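You operate a simulated robot arm through the tools that you are given. There is no shell and no other tool. Be economical: measure what you need, move in short steps, check, and stop when the job is done.

The job below is to be done with a simulated robot arm. You get a single attempt, and the scene is never put back.

TASK
Open and close the valve levers named on the yellow repair block, then reset the alarm.
Fine: first open the one after OPEN, then close the two after CLOSE, each to its stop, so that one line's lamp goes dark; push the black reset button on the air ring board; leave the other levers and the block.

Only the result counts: the job must be done as asked and must still hold three seconds after the hand-in. Knocking over, shifting, dropping, spilling or breaking anything else fails it.

THE ROBOT
A 6-joint arm with a two-finger parallel gripper, fixed in place. Base frame: the origin is at the foot of the arm, x ahead of it, y to its left, z up; the work surface is at about z = 81.4. Units: cm, rad, N and s.
Its first joint turns from -2.897 to 2.897 rad. Payload 3.91 kg.
Tool frame: the origin (TCP) lies between the finger pads and is the grasp point; the fingertips stand 3 cm ahead of it; z points along the fingers, y is the line along which they close. The gripper opens to 11 cm. The fingers are 2 cm wide and 1 cm thick; the gripper's body (4.8 by 11.2 cm) begins 5.5 cm behind the TCP.
Orientation is that of the tool frame in the base frame, as a unit quaternion [w, x, y, z]. With the fingers straight down and closing along the base's y, the tool's x points along the base's -x, its y along +y and its z along -z.

THE INTERFACE
- The arm moves only by the tool jog_arm. Its argument "series" is one flat list of numbers, 7 for each row, row after row: the shift along the tool's x, y, z in cm, then the turn, a rotation vector about the tool's x, y, z in rad, then the gripper command, from -1 (shut) to 1 (fully open), values between in proportion. In form: [x, y, z, ax, ay, az, jaw, x, y, z, ax, ay, az, jaw, ...]. A call has 1 to 8 rows; each row shifts and turns the commanded pose from where the row before left it, along the tool's axes as they then stand. Each row takes 0.2 s and may step no farther than 5 cm and 0.15 rad from the row before; otherwise, or with a gripper value out of range, the whole call is refused. A pose out of reach is approached as far as the arm can. The call stops where the force on the tool passes 80 N (or 10 N more than at its start, if that is more) or the arm is blocked; 0.2 s more then pass. The fingers move at their own pace (about 10.8 cm/s each) and stop on an object; they squeeze with about 24 N. The grip force told is the motor's: it shows also when the fingers shut on nothing. Time passes only in rows, and 0.2 s behind the last, so rows that do not move let the fingers close. It gives the time, the measured TCP pose, the force on the tool (base axes), the opening and the grip force at its end, in the units of the frame above (readings bear some noise), with the torque about the TCP (base axes, N m) and any sound that the robot's microphone picked up.
- Cameras (640 x 400 px; columns grow to the right, rows downward): "scene" is fixed at [20.44, -63.89, 144.8]; the picture's right is [0.67, -0.74, 0.00], its down [-0.37, -0.34, -0.86] and it looks along [0.64, 0.58, -0.50] (base axes); focal length 347 px, centre (320, 200). "wrist" rides on the gripper at [7.2, 1.7, -10.3] in the tool frame; the picture's right is [-0.23, 0.97, 0.00], its down [-0.76, -0.18, -0.62] and it looks along [-0.61, -0.14, 0.78] (tool axes); focal length 222 px, centre (320, 200). There is no depth. A picture from a camera that has moved, and an enlarged one, comes with that camera's place and axes in the base frame and with its lens. The place of the scene camera against the robot may be out by one fixed shift of up to 2.5 cm in any direction.
- capture(camera): a new picture of that camera. No time passes.
- zoom(camera, box): a new picture of the part [left, top, right, bottom] of that camera's present view, enlarged. No time passes.
- finish_job(): hands the job in; it is judged then, once.

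Go step by step. Nothing tells you positions but the pictures and the camera data: compare them with the known pose of the tool, close in by small moves and look again before you grip or let go. The budget is 120 turns and 84 pictures, counting those below and the enlarged ones. Unless the task says otherwise, let go and move clear before handing in, and close with one line.

The tools are called as a command line: name --argument value ..., lists and objects as JSON in quotes. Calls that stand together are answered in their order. jog_arm: Moves the arm, as the interface text tells. Its arguments: {"type":"object","properties":{"series":{"type":"array","items":{"type":"number"}}},"required":["series"]} The other tools are called the same way: capture (camera) takes a picture; zoom (camera, box) takes an enlarged picture of a part of a camera's view; finish_job () hands the job in.

At the start:

```text
time: 0.0
ee_pos: [67.69, 3.08, 114.59]
tool_rot: [0.0, 0.0, 1.0, 0.0]
ft_force: [0.4, -1.6, 0.1]
wrist_torque: [0.0, 0.02, 0.0]
gripper_width: 11.01
grip_force: 0.0
```

scene: 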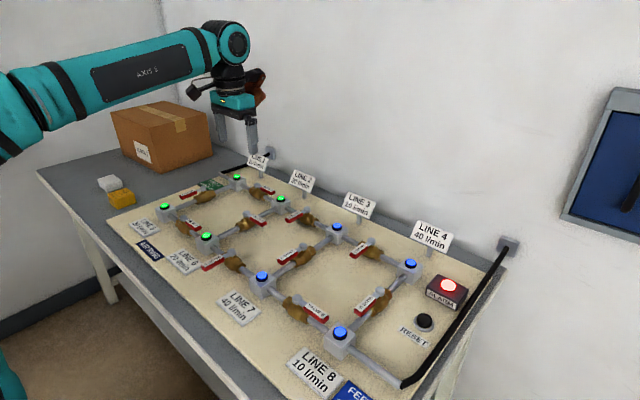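
wrist: 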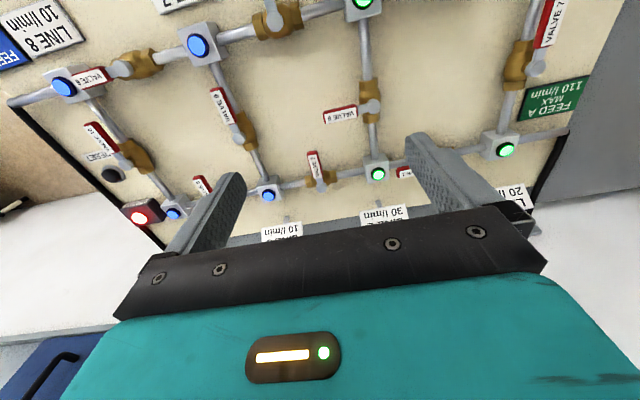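

I see a pipe board with valves and a yellow block at the table's left edge. I'll zoom in to read the block and the valves.

zoom --camera "scene" --box '[80, 160, 180, 222]'

zoom --camera "scene" --box '[130, 150, 330, 275]'

zoom --camera "scene" --box '[220, 210, 480, 372]'

```text
6.40 times, centred on (130, 191) of scene
camera zoom: at [20.44, -63.89, 144.8], right [0.67, -0.74, 0.0], down [-0.37, -0.34, -0.86], along [0.64, 0.58, -0.5], focal length 2222 px, centre (1536, 258)
```

zoom: 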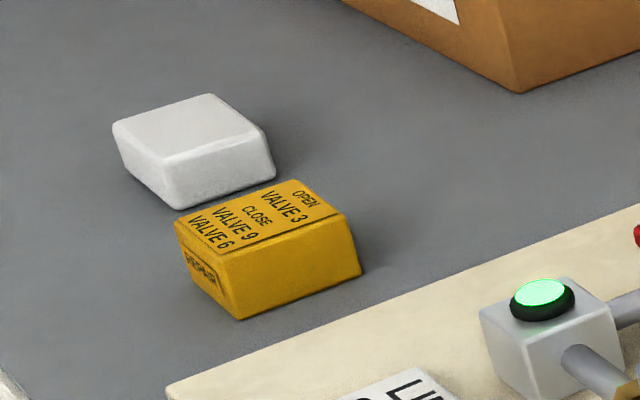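

```text
3.20 times, centred on (230, 212) of scene
camera zoom: at [20.44, -63.89, 144.8], right [0.67, -0.74, 0.0], down [-0.37, -0.34, -0.86], along [0.64, 0.58, -0.5], focal length 1111 px, centre (608, 160)
```

zoom: 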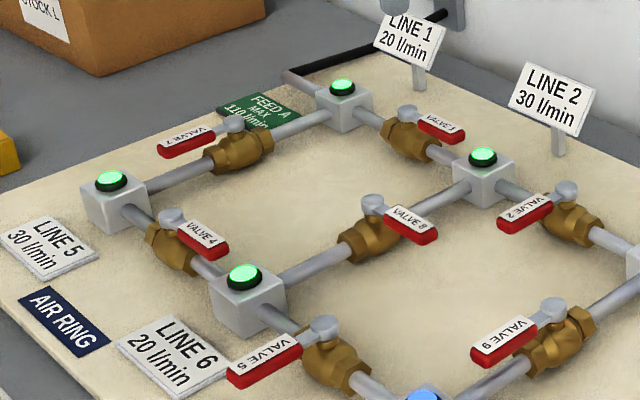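

```text
2.46 times, centred on (350, 291) of scene
camera zoom: at [20.44, -63.89, 144.8], right [0.67, -0.74, 0.0], down [-0.37, -0.34, -0.86], along [0.64, 0.58, -0.5], focal length 855 px, centre (246, -24)
```

zoom: 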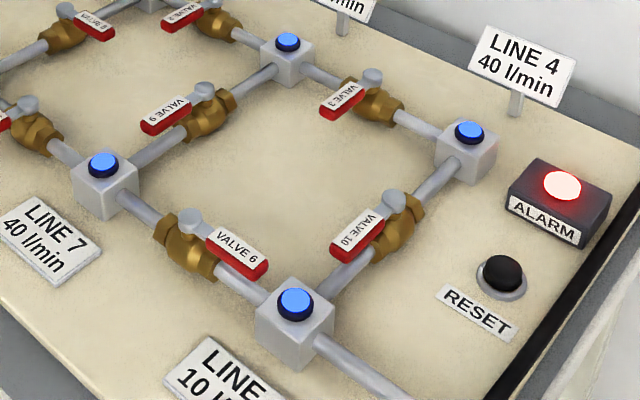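

The block reads: OPEN VALVE 3, then CLOSE VALVE 9 and VALVE 6. Levers lying along their pipe look open. Valve 3 is crosswise (closed), while 9 and 6 are along their pipes (open). I'll move over valve 3 to look closer.

jog_arm --series '[-1.2, -3.87, 1.0, 0, 0, 0, -1, -1.2, -3.87, 1.0, 0, 0, 0, -1, -1.2, -3.87, 1.0, 0, 0, 0, -1, -1.2, -3.87, 1.0, 0, 0, 0, -1, -1.2, -3.87, 1.0, 0, 0, 0, -1, -1.2, -3.87, 1.0, 0, 0, 0, -1, -1.2, -3.87, 1.0, 0, 0, 0, -1]'

capture --camera "wrist"

capture --camera "scene"

```text
time: 1.6
ee_pos: [76.44, -23.96, 107.61]
tool_rot: [0.001, 0.0, 1.0, 0.0]
ft_force: [-0.5, 0.5, 0.6]
wrist_torque: [-0.05, -0.04, 0.04]
gripper_width: 0.02
grip_force: 23.6
```

```text
78 pictures are left
camera wrist: at [69.05, -22.24, 117.98], right [0.23, 0.97, 0.0], down [0.76, -0.18, 0.62], along [0.61, -0.14, -0.78], focal length 222 px, centre (320, 200)
```

wrist: 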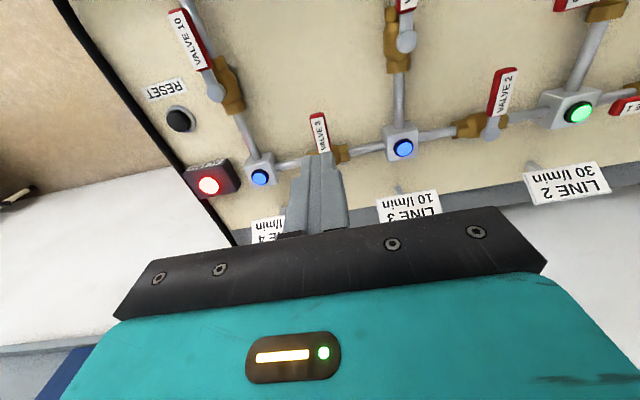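

```text
77 pictures are left
```

scene: 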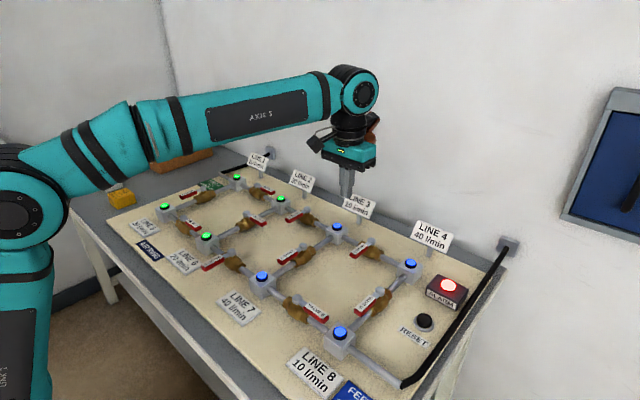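

Valve 3's lever points toward the robot, with its tip near (79, -25). I'll descend on its +y side and look again to get heights.

jog_arm --series '[0, 1.5, 3.5, 0, 0, 0, -1, 0, 1.5, 3.5, 0, 0, 0, -1, 0, 1.0, 3.5, 0, 0, 0, -1]'

capture --camera "wrist"

zoom --camera "scene" --box '[280, 160, 440, 260]'

```text
time: 2.4
ee_pos: [76.14, -20.03, 96.93]
tool_rot: [0.0, 0.001, 1.0, 0.0]
ft_force: [-0.2, -1.0, 0.7]
wrist_torque: [0.01, -0.05, 0.0]
gripper_width: 0.0
grip_force: 24.1
```

```text
76 pictures are left
camera wrist: at [68.93, -18.35, 107.28], right [0.23, 0.97, 0.0], down [0.76, -0.18, 0.62], along [0.61, -0.14, -0.78], focal length 222 px, centre (320, 200)
```

wrist: 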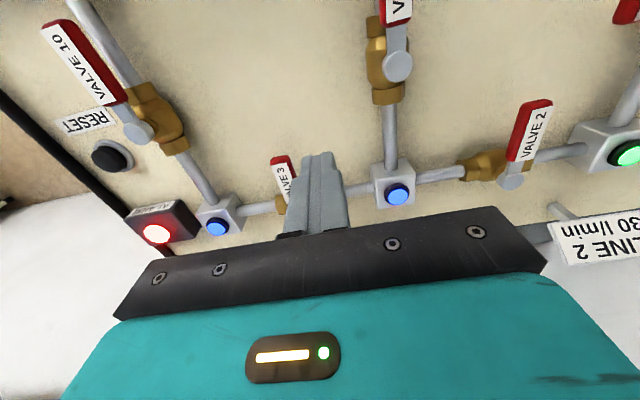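

```text
4.00 times, centred on (360, 210) of scene
camera zoom: at [20.44, -63.89, 144.8], right [0.67, -0.74, 0.0], down [-0.37, -0.34, -0.86], along [0.64, 0.58, -0.5], focal length 1389 px, centre (160, 160)
```

zoom: 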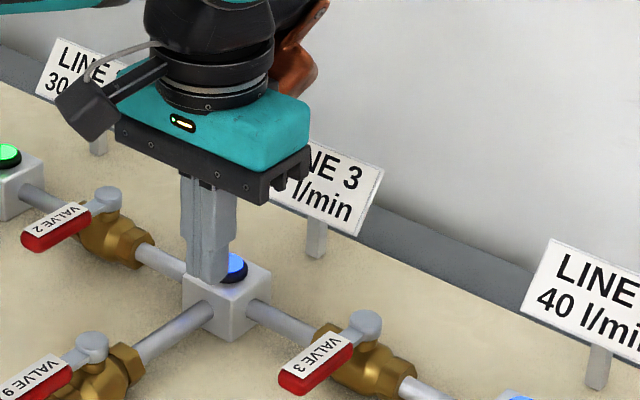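

The lever tip is near (79, -24.8) and z is about 86.5. I'll lower the closed fingertips beside it on the +y side and check the height.

jog_arm --series '[-2.2, -0.5, 3.0, 0, 0, 0, -1, -2.2, -0.4, 2.5, 0, 0, 0, -1, 0, 0, 2.3, 0, 0, 0, -1]'

capture --camera "wrist"

zoom --camera "scene" --box '[300, 190, 420, 265]'

```text
time: 3.2
ee_pos: [80.72, -21.03, 88.91]
tool_rot: [0.0, 0.0, 1.0, -0.001]
ft_force: [-0.1, 0.0, 0.2]
wrist_torque: [0.03, 0.0, 0.03]
gripper_width: 0.0
grip_force: 24.0
```

```text
74 pictures are left
camera wrist: at [73.44, -19.23, 99.31], right [0.23, 0.97, 0.0], down [0.76, -0.18, 0.62], along [0.61, -0.14, -0.78], focal length 222 px, centre (320, 200)
```

wrist: 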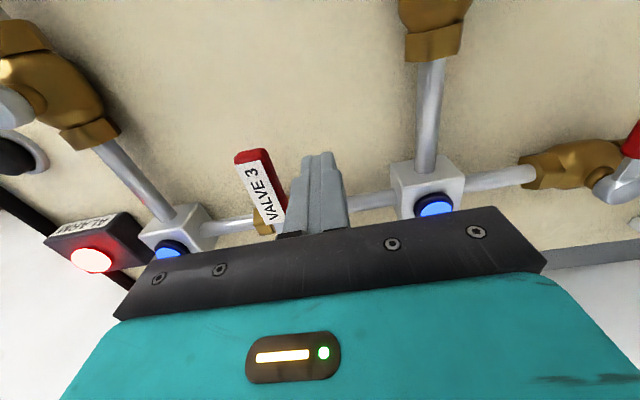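

```text
5.33 times, centred on (360, 228) of scene
camera zoom: at [20.44, -63.89, 144.8], right [0.67, -0.74, 0.0], down [-0.37, -0.34, -0.86], along [0.64, 0.58, -0.5], focal length 1852 px, centre (107, 53)
```

zoom: 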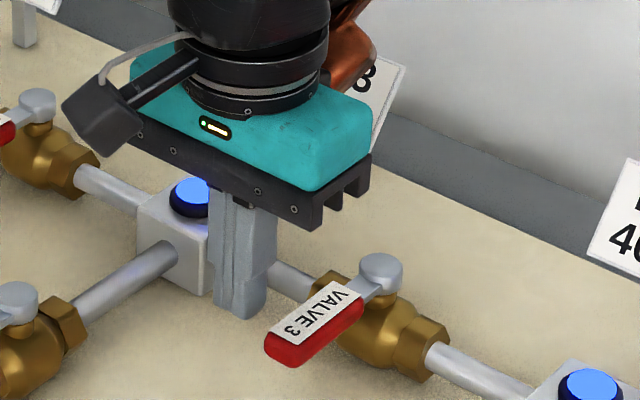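

The fingertip is at lever height on its +y side. I'll push the lever along its arc toward -y, to about halfway.

jog_arm --series '[-0.58, -2.1, 0.2, 0, 0, 0, -1, 0.15, -1.2, 0, 0, 0, 0, -1, 0.12, -1.2, 0, 0, 0, 0, -1, -0.25, -1.1, 0, 0, 0, 0, -1, -0.4, -1.1, 0, 0, 0, 0, -1]'

zoom --camera "scene" --box '[300, 190, 420, 265]'

```text
time: 4.4
ee_pos: [81.37, -27.65, 88.96]
tool_rot: [0.0, 0.0, 1.0, -0.001]
ft_force: [-0.3, -0.5, 0.0]
wrist_torque: [0.0, 0.0, -0.01]
gripper_width: 0.0
grip_force: 24.0
```

```text
5.33 times, centred on (360, 228) of scene
camera zoom: at [20.44, -63.89, 144.8], right [0.67, -0.74, 0.0], down [-0.37, -0.34, -0.86], along [0.64, 0.58, -0.5], focal length 1852 px, centre (107, 53)
```

zoom: 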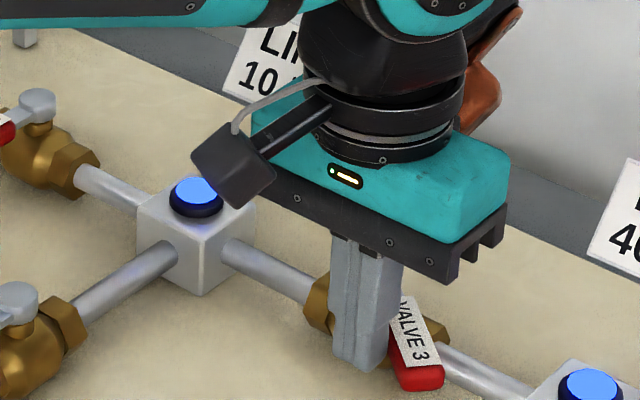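

The lever is turning freely and is past halfway. I'll continue round to the stop.

jog_arm --series '[-0.9, -0.9, 0, 0, 0, 0, -1, -0.9, -0.9, 0, 0, 0, 0, -1, -0.9, -0.6, 0, 0, 0, 0, -1, -0.9, -0.3, 0, 0, 0, 0, -1, -0.5, 0, 0, 0, 0, 0, -1, -0.4, 0, 0, 0, 0, 0, -1]'

zoom --camera "scene" --box '[300, 190, 460, 290]'

```text
time: 5.7
ee_pos: [85.19, -30.35, 88.99]
tool_rot: [-0.007, -0.001, 1.0, 0.002]
ft_force: [-63.4, 10.8, 2.9]
wrist_torque: [0.03, 1.04, 0.23]
gripper_width: 0.0
grip_force: 24.4
stopped in row 6: the force on the tool passed its limit at 96 N (the readings are from after the stop); the commanded pose is now the measured one
```

```text
4.00 times, centred on (380, 240) of scene
camera zoom: at [20.44, -63.89, 144.8], right [0.67, -0.74, 0.0], down [-0.37, -0.34, -0.86], along [0.64, 0.58, -0.5], focal length 1389 px, centre (80, 40)
```

zoom: 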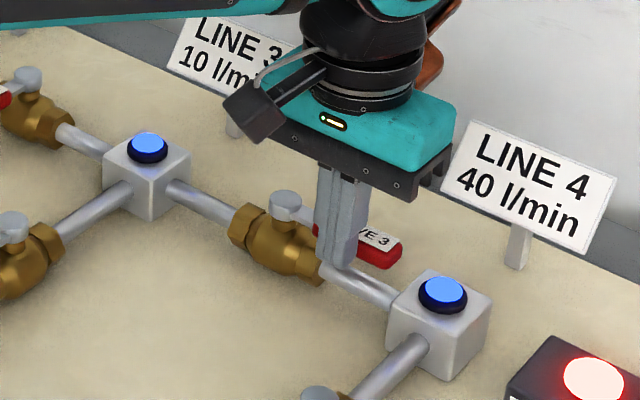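

Valve 3 reached its stop (96 N). I'll back off, lift, and look over valve 9.

jog_arm --series '[2, 0, 0, 0, 0, 0, -1, 1, 0.3, -4, 0, 0, 0, -1, 1, 2, -4, 0, 0, 0, -1, 3, 4, 0, 0, 0, 0, -1, 3, 4, 0, 0, 0, 0, -1, 3, 4, 0, 0, 0, 0, -1, 3, 4, 0, 0, 0, 0, -1]'

capture --camera "wrist"

zoom --camera "scene" --box '[240, 190, 440, 315]'

```text
time: 7.3
ee_pos: [69.41, -12.14, 97.07]
tool_rot: [-0.006, 0.001, 1.0, 0.0]
ft_force: [0.6, 0.0, -0.7]
wrist_torque: [0.0, 0.07, -0.01]
gripper_width: 0.0
grip_force: 23.8
```

```text
70 pictures are left
camera wrist: at [62.38, -10.5, 107.37], right [0.23, 0.97, 0.0], down [0.77, -0.18, 0.61], along [0.6, -0.14, -0.79], focal length 222 px, centre (320, 200)
```

wrist: 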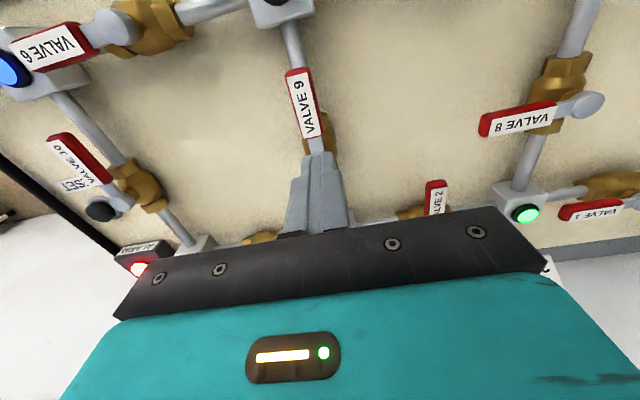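

```text
3.20 times, centred on (340, 252) of scene
camera zoom: at [20.44, -63.89, 144.8], right [0.67, -0.74, 0.0], down [-0.37, -0.34, -0.86], along [0.64, 0.58, -0.5], focal length 1111 px, centre (256, 32)
```

zoom: 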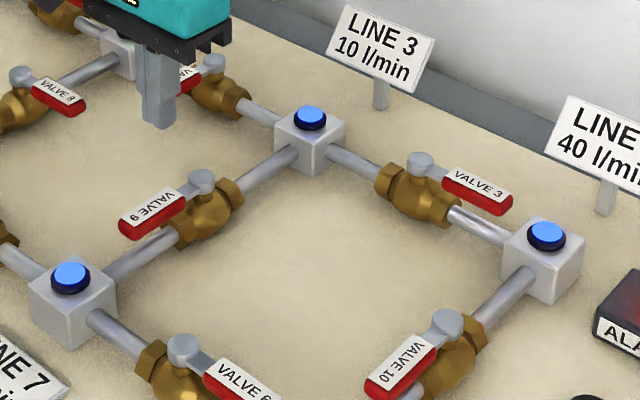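

Valve 3 now lies along its pipe (open). Valve 9's lever points toward the robot with its tip near (64.8, -13.1). I'll descend on its +y side and sweep it the same way.

jog_arm --series '[2.2, 3.3, 0, 0, 0, 0, -1, 0, 0, 4, 0, 0, 0, -1, 0, 0, 4.15, 0, 0, 0, -1, 0, -2.2, 0, 0, 0, 0, -1, 0, -1.2, 0, 0, 0, 0, -1]'

zoom --camera "scene" --box '[240, 210, 360, 285]'

```text
time: 8.5
ee_pos: [67.39, -12.11, 89.05]
tool_rot: [-0.005, 0.0, 1.0, 0.002]
ft_force: [1.0, 0.8, -0.5]
wrist_torque: [0.01, 0.04, 0.02]
gripper_width: 0.01
grip_force: 24.1
```

```text
5.33 times, centred on (300, 248) of scene
camera zoom: at [20.44, -63.89, 144.8], right [0.67, -0.74, 0.0], down [-0.37, -0.34, -0.86], along [0.64, 0.58, -0.5], focal length 1852 px, centre (427, -53)
```

zoom: 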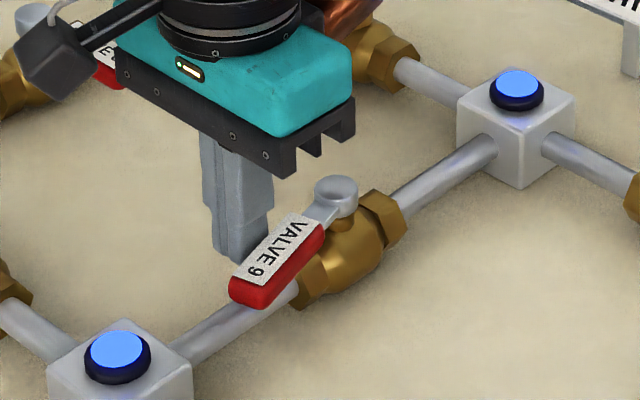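

Contact is made just at the lever's side. I'll continue the sweep toward -y.

jog_arm --series '[0.15, -1.2, 0, 0, 0, 0, -1, 0.0, -1.2, 0, 0, 0, 0, -1, -0.3, -1.1, 0, 0, 0, 0, -1, -0.9, -0.9, 0, 0, 0, 0, -1]'

zoom --camera "scene" --box '[240, 210, 360, 285]'

```text
time: 9.5
ee_pos: [68.25, -16.64, 89.01]
tool_rot: [-0.005, -0.001, 1.0, 0.002]
ft_force: [0.3, 0.5, 0.2]
wrist_torque: [0.0, 0.02, 0.03]
gripper_width: 0.0
grip_force: 24.2
```

```text
5.33 times, centred on (300, 248) of scene
camera zoom: at [20.44, -63.89, 144.8], right [0.67, -0.74, 0.0], down [-0.37, -0.34, -0.86], along [0.64, 0.58, -0.5], focal length 1852 px, centre (427, -53)
```

zoom: 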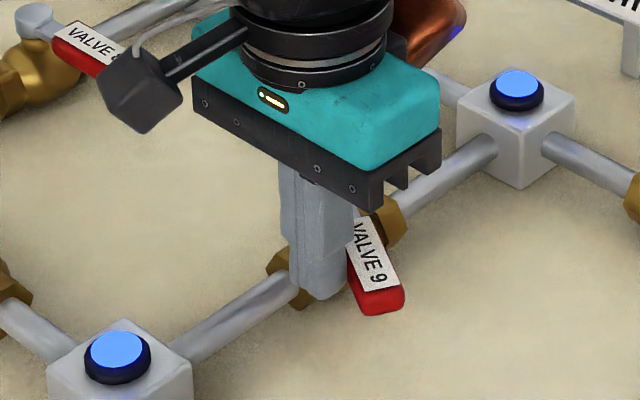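

Valve 9's lever is well past halfway. I'll finish the arc to the stop.

jog_arm --series '[-0.9, -0.9, 0, 0, 0, 0, -1, -0.9, -0.6, 0, 0, 0, 0, -1, -0.9, -0.3, 0, 0, 0, 0, -1, -0.5, 0, 0, 0, 0, 0, -1, -0.4, 0, 0, 0, 0, 0, -1, -0.4, 0, 0, 0, 0, 0, -1]'

zoom --camera "scene" --box '[240, 210, 360, 285]'

```text
time: 10.7
ee_pos: [71.11, -18.45, 88.86]
tool_rot: [-0.012, 0.0, 1.0, 0.001]
ft_force: [-63.9, 1.3, 8.0]
wrist_torque: [-0.27, 0.83, 0.16]
gripper_width: 0.0
grip_force: 24.4
stopped in row 5: the force on the tool passed its limit at 93 N (the readings are from after the stop); the commanded pose is now the measured one
```

```text
5.33 times, centred on (300, 248) of scene
camera zoom: at [20.44, -63.89, 144.8], right [0.67, -0.74, 0.0], down [-0.37, -0.34, -0.86], along [0.64, 0.58, -0.5], focal length 1852 px, centre (427, -53)
```

zoom: 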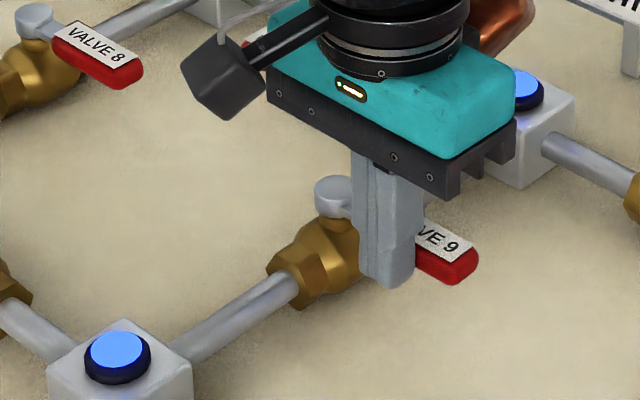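

Valve 9 is at its stop. I'll back off, lift, and go look at valve 6.

jog_arm --series '[2, 0, 0, 0, 0, 0, -1, 0, 0, -4, 0, 0, 0, -1, 0, 0, -4, 0, 0, 0, -1, 1.3, -4, 0, 0, 0, 0, -1, 1.3, -4, 0, 0, 0, 0, -1, 1.3, -4, 0, 0, 0, 0, -1]'

capture --camera "wrist"

zoom --camera "scene" --box '[220, 220, 420, 345]'

```text
time: 12.1
ee_pos: [65.42, -30.31, 96.59]
tool_rot: [-0.01, 0.0, 1.0, 0.001]
ft_force: [0.4, -0.2, -0.2]
wrist_torque: [-0.02, 0.02, -0.01]
gripper_width: 0.0
grip_force: 24.2
```

```text
65 pictures are left
camera wrist: at [58.44, -28.63, 107.01], right [0.23, 0.97, 0.0], down [0.77, -0.18, 0.61], along [0.59, -0.14, -0.79], focal length 222 px, centre (320, 200)
```

wrist: 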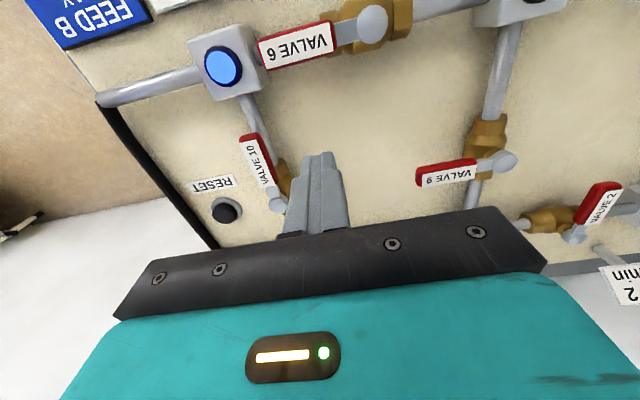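

```text
3.20 times, centred on (320, 282) of scene
camera zoom: at [20.44, -63.89, 144.8], right [0.67, -0.74, 0.0], down [-0.37, -0.34, -0.86], along [0.64, 0.58, -0.5], focal length 1111 px, centre (320, -64)
```

zoom: 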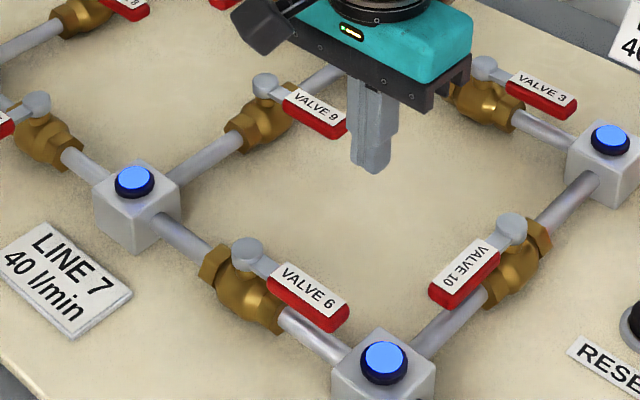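

Valve 6's pivot is near (59, -25) and its lever points toward -y with the tip near -33.3. I'll descend on its +x side and push toward -x.

jog_arm --series '[2.0, -0.3, 3.7, 0, 0, 0, -1, 0, 0, 4.0, 0, 0, 0, -1, 1.8, 0, 0, 0, 0, 0, -1, 1.0, -0.2, 0, 0, 0, 0, -1]'

zoom --camera "scene" --box '[240, 250, 400, 350]'

```text
time: 13.1
ee_pos: [60.52, -30.7, 88.88]
tool_rot: [-0.01, 0.0, 1.0, 0.003]
ft_force: [0.9, 0.5, -0.9]
wrist_torque: [0.0, 0.01, -0.03]
gripper_width: 0.0
grip_force: 24.0
```

```text
4.00 times, centred on (320, 300) of scene
camera zoom: at [20.44, -63.89, 144.8], right [0.67, -0.74, 0.0], down [-0.37, -0.34, -0.86], along [0.64, 0.58, -0.5], focal length 1389 px, centre (320, -200)
```

zoom: 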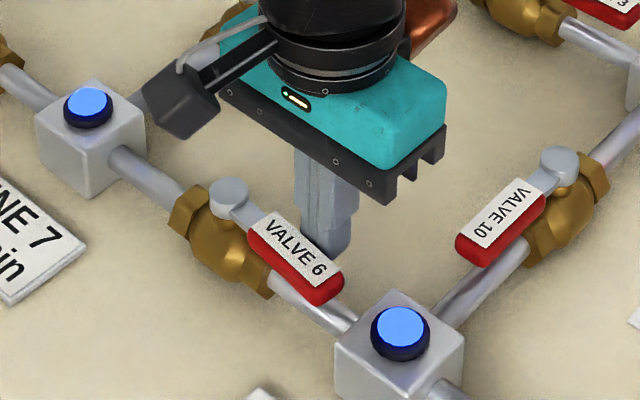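

The finger is against the lever's +x side. I'll push along the arc toward -x.

jog_arm --series '[1.1, -0.2, 0, 0, 0, 0, -1, 1.1, 0, 0, 0, 0, 0, -1, 1.1, 0.2, 0, 0, 0, 0, -1, 1.0, 0.5, 0, 0, 0, 0, -1, 1.0, 0.7, 0, 0, 0, 0, -1]'

zoom --camera "scene" --box '[240, 250, 400, 350]'

```text
time: 14.2
ee_pos: [55.41, -29.8, 89.09]
tool_rot: [-0.01, 0.0, 1.0, 0.003]
ft_force: [-0.4, -0.4, 0.6]
wrist_torque: [0.02, 0.01, -0.03]
gripper_width: 0.0
grip_force: 24.5
```

```text
4.00 times, centred on (320, 300) of scene
camera zoom: at [20.44, -63.89, 144.8], right [0.67, -0.74, 0.0], down [-0.37, -0.34, -0.86], along [0.64, 0.58, -0.5], focal length 1389 px, centre (320, -200)
```

zoom: 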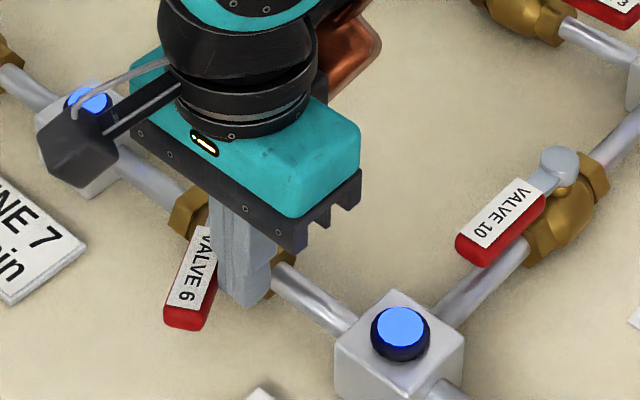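

Most of the turn is done. I'll finish it to the stop.

jog_arm --series '[0.9, 0.8, 0, 0, 0, 0, -1, 0.6, 0.9, 0, 0, 0, 0, -1, 0.3, 0.9, 0, 0, 0, 0, -1, 0, 0.5, 0, 0, 0, 0, -1, 0, 0.4, 0, 0, 0, 0, -1, 0, 0.4, 0, 0, 0, 0, -1, 0, 0.4, 0, 0, 0, 0, -1]'

zoom --camera "scene" --box '[240, 250, 400, 350]'

```text
time: 15.5
ee_pos: [53.75, -26.79, 89.31]
tool_rot: [-0.009, 0.002, 1.0, -0.002]
ft_force: [1.0, -82.6, -12.3]
wrist_torque: [-1.72, 0.12, -0.73]
gripper_width: 0.0
grip_force: 23.6
stopped in row 6: the force on the tool passed its limit at 90 N (the readings are from after the stop); the commanded pose is now the measured one
```

```text
4.00 times, centred on (320, 300) of scene
camera zoom: at [20.44, -63.89, 144.8], right [0.67, -0.74, 0.0], down [-0.37, -0.34, -0.86], along [0.64, 0.58, -0.5], focal length 1389 px, centre (320, -200)
```

zoom: 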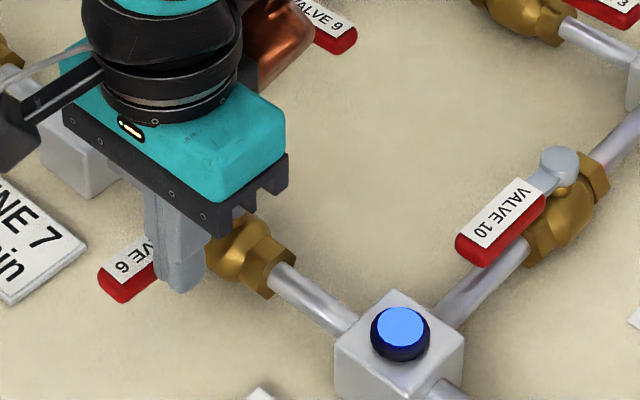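

Valve 6 is at its stop. I'll back off, lift, and travel toward the reset button at roughly (74, -45).

jog_arm --series '[0, -2, 0, 0, 0, 0, -1, 0, 0, -4, 0, 0, 0, -1, 0, 0, -4.5, 0, 0, 0, -1, -4, -3, 0, 0, 0, 0, -1, -4, -3, 0, 0, 0, 0, -1, -3.5, -3.5, 0, 0, 0, 0, -1, -3, -3.5, 0, 0, 0, 0, -1, -3, -3, 0, 0, 0, 0, -1]'

capture --camera "wrist"

capture --camera "scene"

```text
time: 17.3
ee_pos: [71.27, -44.09, 97.87]
tool_rot: [-0.008, 0.0, 1.0, -0.002]
ft_force: [-0.6, -0.6, 1.1]
wrist_torque: [-0.04, -0.03, -0.02]
gripper_width: 0.0
grip_force: 23.8
```

```text
60 pictures are left
camera wrist: at [64.18, -42.41, 108.42], right [0.23, 0.97, -0.01], down [0.77, -0.18, 0.61], along [0.59, -0.14, -0.79], focal length 222 px, centre (320, 200)
```

wrist: 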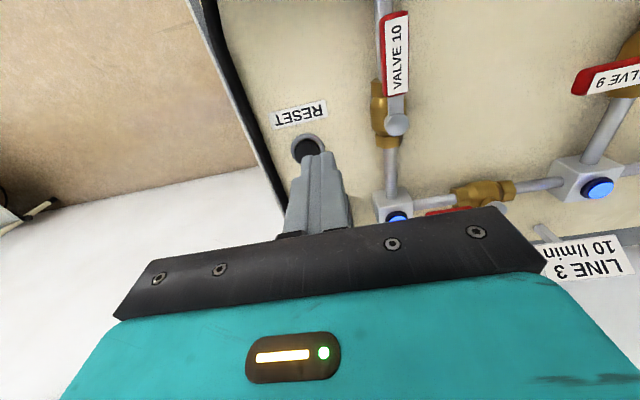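

```text
59 pictures are left
```

scene: 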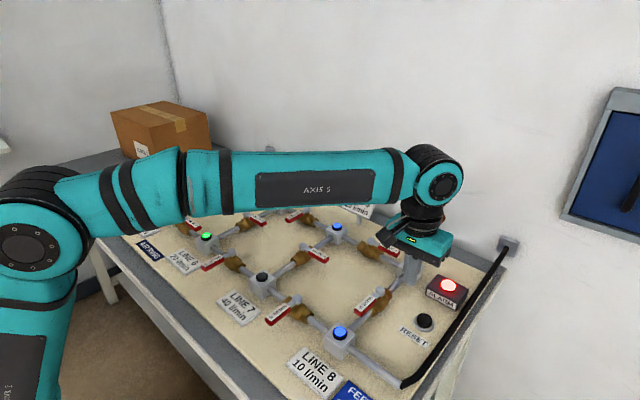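

Line 7's lamp has gone dark, as required. The button is near (75.4, -46.8), so I'll move above it and check alignment.

jog_arm --series '[-2.0, -1.3, 2, 0, 0, 0, -1, -2.1, -1.4, 2, 0, 0, 0, -1, 0, 0, 2, 0, 0, 0, -1]'

capture --camera "wrist"

zoom --camera "scene" --box '[360, 250, 500, 338]'

```text
time: 18.1
ee_pos: [75.5, -47.02, 91.35]
tool_rot: [-0.009, 0.0, 1.0, -0.001]
ft_force: [0.8, 0.0, 1.3]
wrist_torque: [-0.02, 0.0, -0.02]
gripper_width: 0.0
grip_force: 23.7
```

```text
58 pictures are left
camera wrist: at [68.39, -45.26, 101.88], right [0.23, 0.97, -0.01], down [0.77, -0.18, 0.61], along [0.59, -0.14, -0.79], focal length 222 px, centre (320, 200)
```

wrist: 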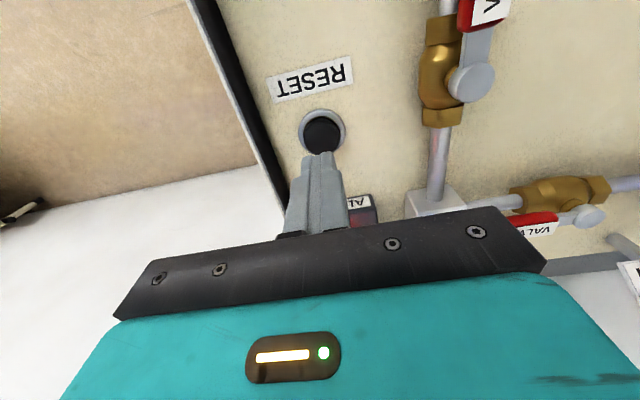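

```text
4.55 times, centred on (430, 294) of scene
camera zoom: at [20.44, -63.89, 144.8], right [0.67, -0.74, 0.0], down [-0.37, -0.34, -0.86], along [0.64, 0.58, -0.5], focal length 1578 px, centre (-180, -227)
```

zoom: 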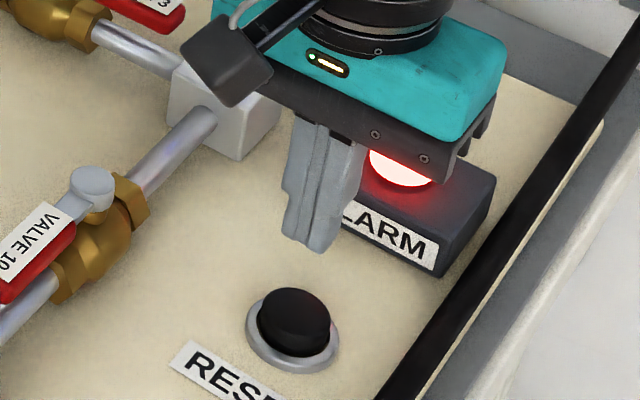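

The button top is at about (74.9, -46.7, 84.6). I'll shift slightly and press in small steps.

jog_arm --series '[0.6, 0.3, 1.5, 0, 0, 0, -1, 0, 0, 1.5, 0, 0, 0, -1, 0, 0, 0.4, 0, 0, 0, -1, 0, 0, 0.4, 0, 0, 0, -1, 0, 0, 0.3, 0, 0, 0, -1]'

zoom --camera "scene" --box '[360, 250, 500, 338]'

```text
time: 19.3
ee_pos: [74.78, -46.66, 87.3]
tool_rot: [-0.008, 0.0, 1.0, -0.001]
ft_force: [0.1, 0.0, 1.0]
wrist_torque: [0.01, -0.01, 0.01]
gripper_width: 0.01
grip_force: 24.0
```

```text
4.55 times, centred on (430, 294) of scene
camera zoom: at [20.44, -63.89, 144.8], right [0.67, -0.74, 0.0], down [-0.37, -0.34, -0.86], along [0.64, 0.58, -0.5], focal length 1578 px, centre (-180, -227)
```

zoom: 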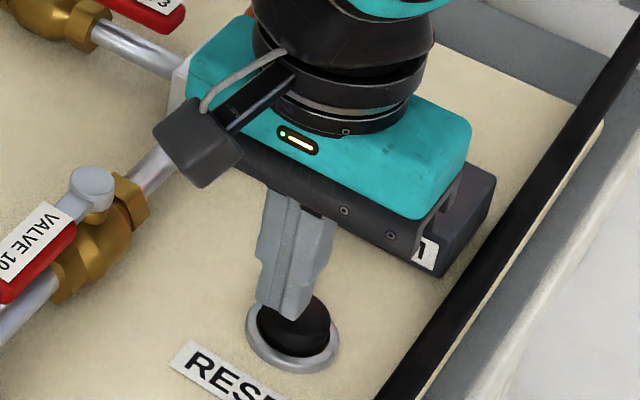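

The tip is just over the button, slightly left of centre. I'll nudge it and press further.

jog_arm --series '[-0.3, -0.25, 0, 0, 0, 0, -1, 0, 0, 0.3, 0, 0, 0, -1, 0, 0, 0.3, 0, 0, 0, -1, 0, 0, 0.3, 0, 0, 0, -1, 0, 0, 0.3, 0, 0, 0, -1]'

zoom --camera "scene" --box '[360, 250, 500, 338]'

```text
time: 20.5
ee_pos: [75.0, -46.86, 86.24]
tool_rot: [-0.009, 0.0, 1.0, -0.002]
ft_force: [-0.1, 0.1, 0.3]
wrist_torque: [-0.02, 0.01, -0.04]
gripper_width: 0.0
grip_force: 24.6
```

```text
4.55 times, centred on (430, 294) of scene
camera zoom: at [20.44, -63.89, 144.8], right [0.67, -0.74, 0.0], down [-0.37, -0.34, -0.86], along [0.64, 0.58, -0.5], focal length 1578 px, centre (-180, -227)
```

zoom: 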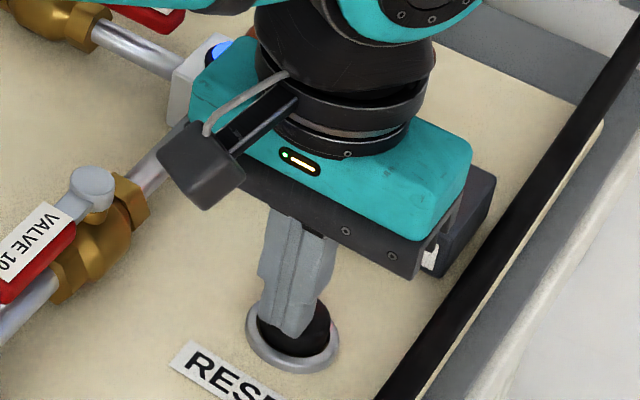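

No force registers yet. I'll check with the wrist camera and look at the alarm lamp.

zoom --camera "wrist" --box '[220, 60, 420, 185]'

```text
3.20 times, centred on (320, 122) of wrist
camera zoom: at [67.9, -45.14, 96.66], right [0.23, 0.97, -0.01], down [0.77, -0.18, 0.61], along [0.59, -0.14, -0.79], focal length 711 px, centre (320, 448)
```

zoom: 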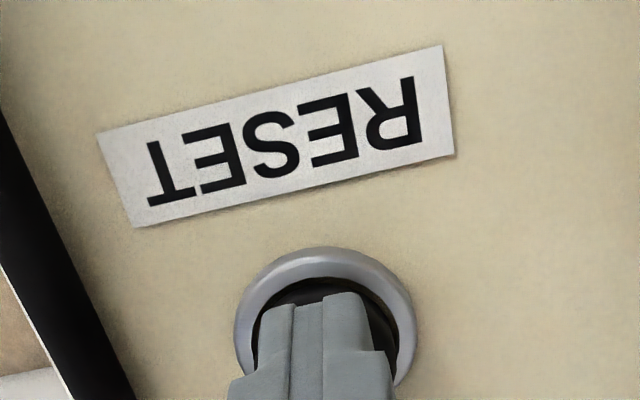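

The tip is centred over the button. I'll keep pressing.

jog_arm --series '[0, 0, 0.25, 0, 0, 0, -1, 0, 0, 0.25, 0, 0, 0, -1, 0, 0, 0.25, 0, 0, 0, -1]'

zoom --camera "scene" --box '[360, 250, 500, 338]'

```text
time: 21.3
ee_pos: [75.01, -47.01, 85.55]
tool_rot: [-0.008, 0.0, 1.0, -0.001]
ft_force: [-1.7, 1.5, 5.9]
wrist_torque: [0.1, -0.01, 0.01]
gripper_width: 0.02
grip_force: 23.9
```

```text
4.55 times, centred on (430, 294) of scene
camera zoom: at [20.44, -63.89, 144.8], right [0.67, -0.74, 0.0], down [-0.37, -0.34, -0.86], along [0.64, 0.58, -0.5], focal length 1578 px, centre (-180, -227)
```

zoom: 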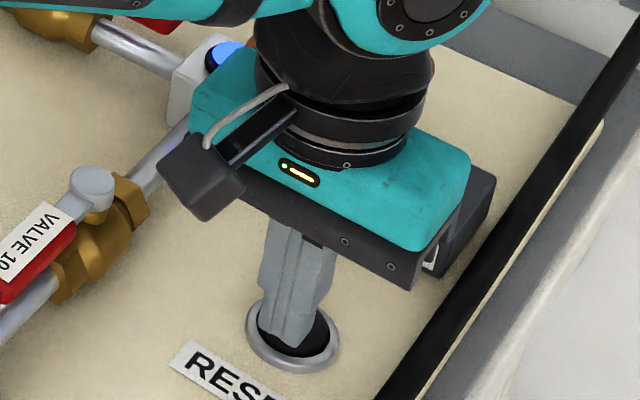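

Contact: about 6 N and rising. I'll press a little more until it bottoms or clicks.

jog_arm --series '[0, 0, 0.2, 0, 0, 0, -1, 0, 0, 0.2, 0, 0, 0, -1, 0, 0, 0.2, 0, 0, 0, -1]'

capture --camera "scene"

```text
time: 22.1
ee_pos: [75.01, -46.85, 85.4]
tool_rot: [-0.006, -0.001, 1.0, -0.002]
ft_force: [17.5, -12.0, 41.4]
wrist_torque: [-0.34, -0.72, -0.05]
gripper_width: 0.01
grip_force: 23.8
```

```text
52 pictures are left
```

scene: 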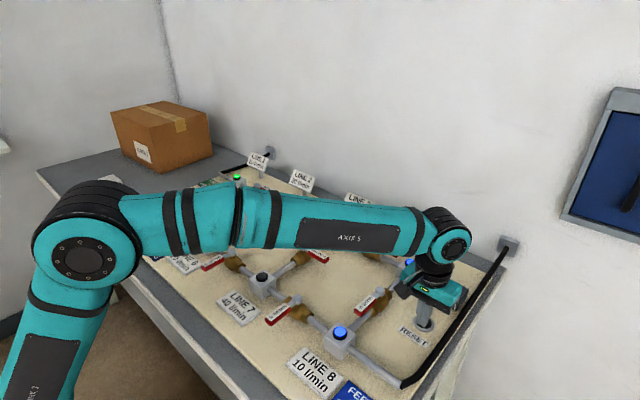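

The button has bottomed out at about 41 N. I'll lift straight up and check the alarm lamp.

jog_arm --series '[0, 0, -2, 0, 0, 0, -1, 0, 0, -4, 0, 0, 0, -1, 0, 0, -4, 0, 0, 0, -1, 4, 2, -2, 0, 0, 0, -1, 4, 2, -2, 0, 0, 0, -1]'

capture --camera "scene"

capture --camera "wrist"

```text
time: 23.3
ee_pos: [67.23, -42.83, 98.74]
tool_rot: [-0.01, 0.001, 1.0, 0.001]
ft_force: [1.4, 0.4, -1.4]
wrist_torque: [0.03, 0.03, -0.06]
gripper_width: 0.01
grip_force: 23.4
```

```text
51 pictures are left
```

scene: 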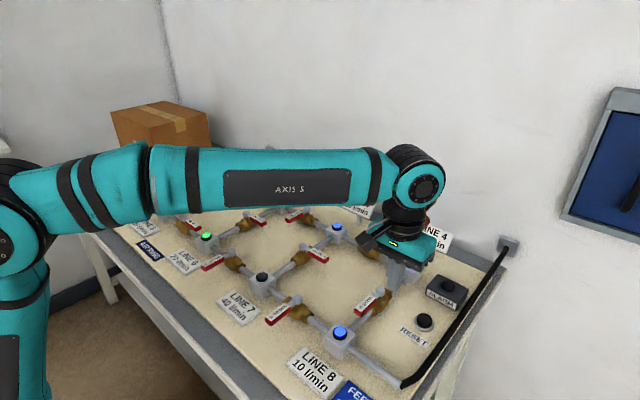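

```text
50 pictures are left
camera wrist: at [60.2, -41.15, 109.19], right [0.23, 0.97, -0.01], down [0.77, -0.18, 0.61], along [0.59, -0.14, -0.79], focal length 222 px, centre (320, 200)
```

wrist: 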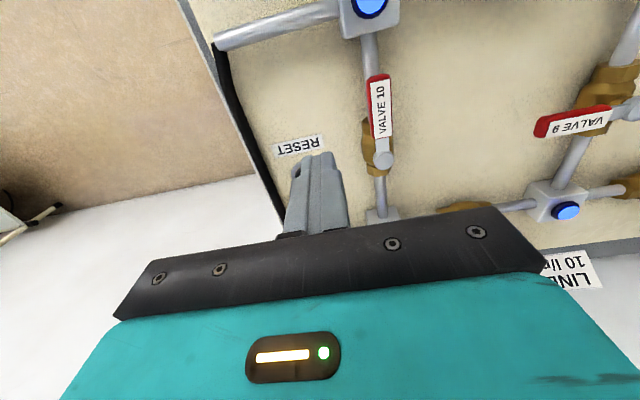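

The alarm lamp is off. I'll raise the arm clear and check all the levers once more.

jog_arm --series '[3, 0, -4, 0, 0, 0, -1, 3, 0, -4, 0, 0, 0, -1, 3, 0, -4, 0, 0, 0, -1, 3, 0, -4, 0, 0, 0, -1, 3, 2, -4, 0, 0, 0, -1]'

capture --camera "wrist"

zoom --camera "scene" --box '[190, 190, 490, 378]'

```text
refused: row 5 steps farther than a row can; nothing moved
```

```text
49 pictures are left
camera wrist: at [60.2, -41.15, 109.19], right [0.23, 0.97, -0.01], down [0.77, -0.18, 0.61], along [0.59, -0.14, -0.79], focal length 222 px, centre (320, 200)
```

wrist: 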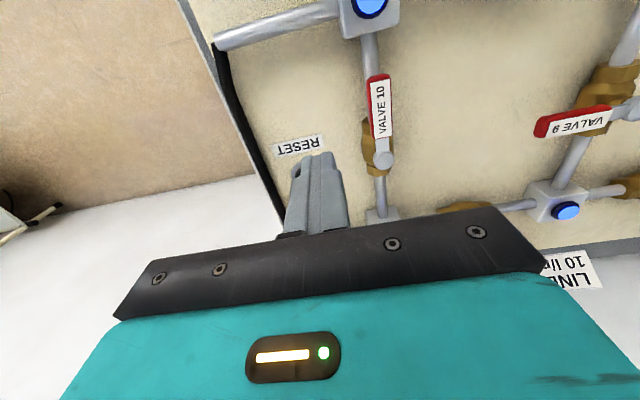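

```text
2.13 times, centred on (340, 284) of scene
camera zoom: at [20.44, -63.89, 144.8], right [0.67, -0.74, 0.0], down [-0.37, -0.34, -0.86], along [0.64, 0.58, -0.5], focal length 739 px, centre (277, 21)
```

zoom: 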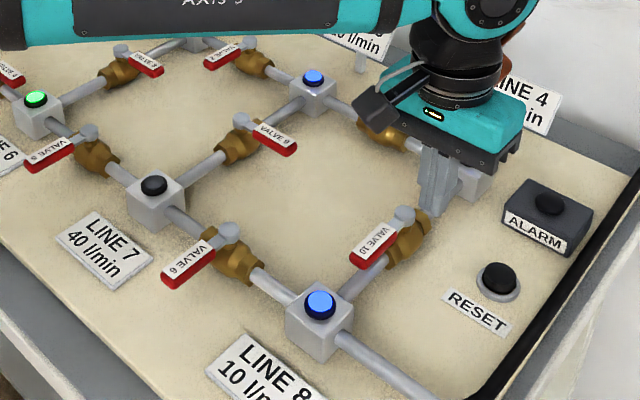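

One step was too long, so that move was refused. I'll lift clear with smaller steps and recheck.

jog_arm --series '[1, 2, -4, 0, 0, 0, -1, 1, 3, -3, 0, 0, 0, -1, 1, 4, -2, 0, 0, 0, -1, 1, 4, -2, 0, 0, 0, -1, 1, 4, -2, 0, 0, 0, -1, 1, 4, -2, 0, 0, 0, -1, 1, 4, -2, 0, 0, 0, -1, 1, 4, -2, 0, 0, 0, -1]'

zoom --camera "scene" --box '[190, 190, 490, 378]'

capture --camera "scene"

```text
time: 25.1
ee_pos: [59.21, -13.72, 117.65]
tool_rot: [-0.009, 0.001, 1.0, -0.001]
ft_force: [0.6, 0.5, -0.4]
wrist_torque: [0.02, -0.01, -0.03]
gripper_width: 0.0
grip_force: 23.4
```

```text
2.13 times, centred on (340, 284) of scene
camera zoom: at [20.44, -63.89, 144.8], right [0.67, -0.74, 0.0], down [-0.37, -0.34, -0.86], along [0.64, 0.58, -0.5], focal length 739 px, centre (277, 21)
```

zoom: 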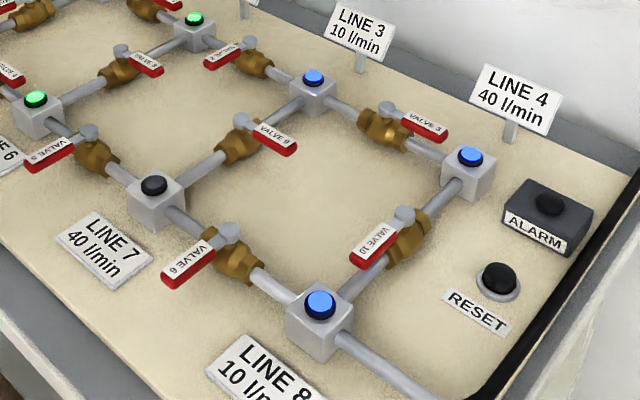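

```text
46 pictures are left
```

scene: 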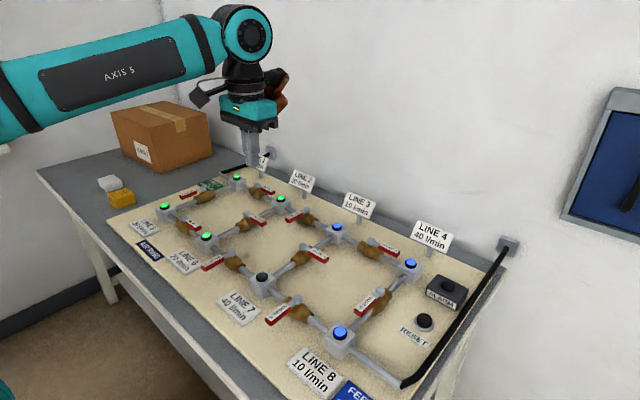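

Valve 3 is open, 9 and 6 are closed, line 7 is dark and the alarm is off. The other levers and the block have not moved, so I'm handing in.

finish_job

```text
The job is handed in.
```

I opened valve 3, then closed valves 9 and 6, each to its stop; line 7's lamp went dark, and pressing the black reset button turned the alarm lamp off.
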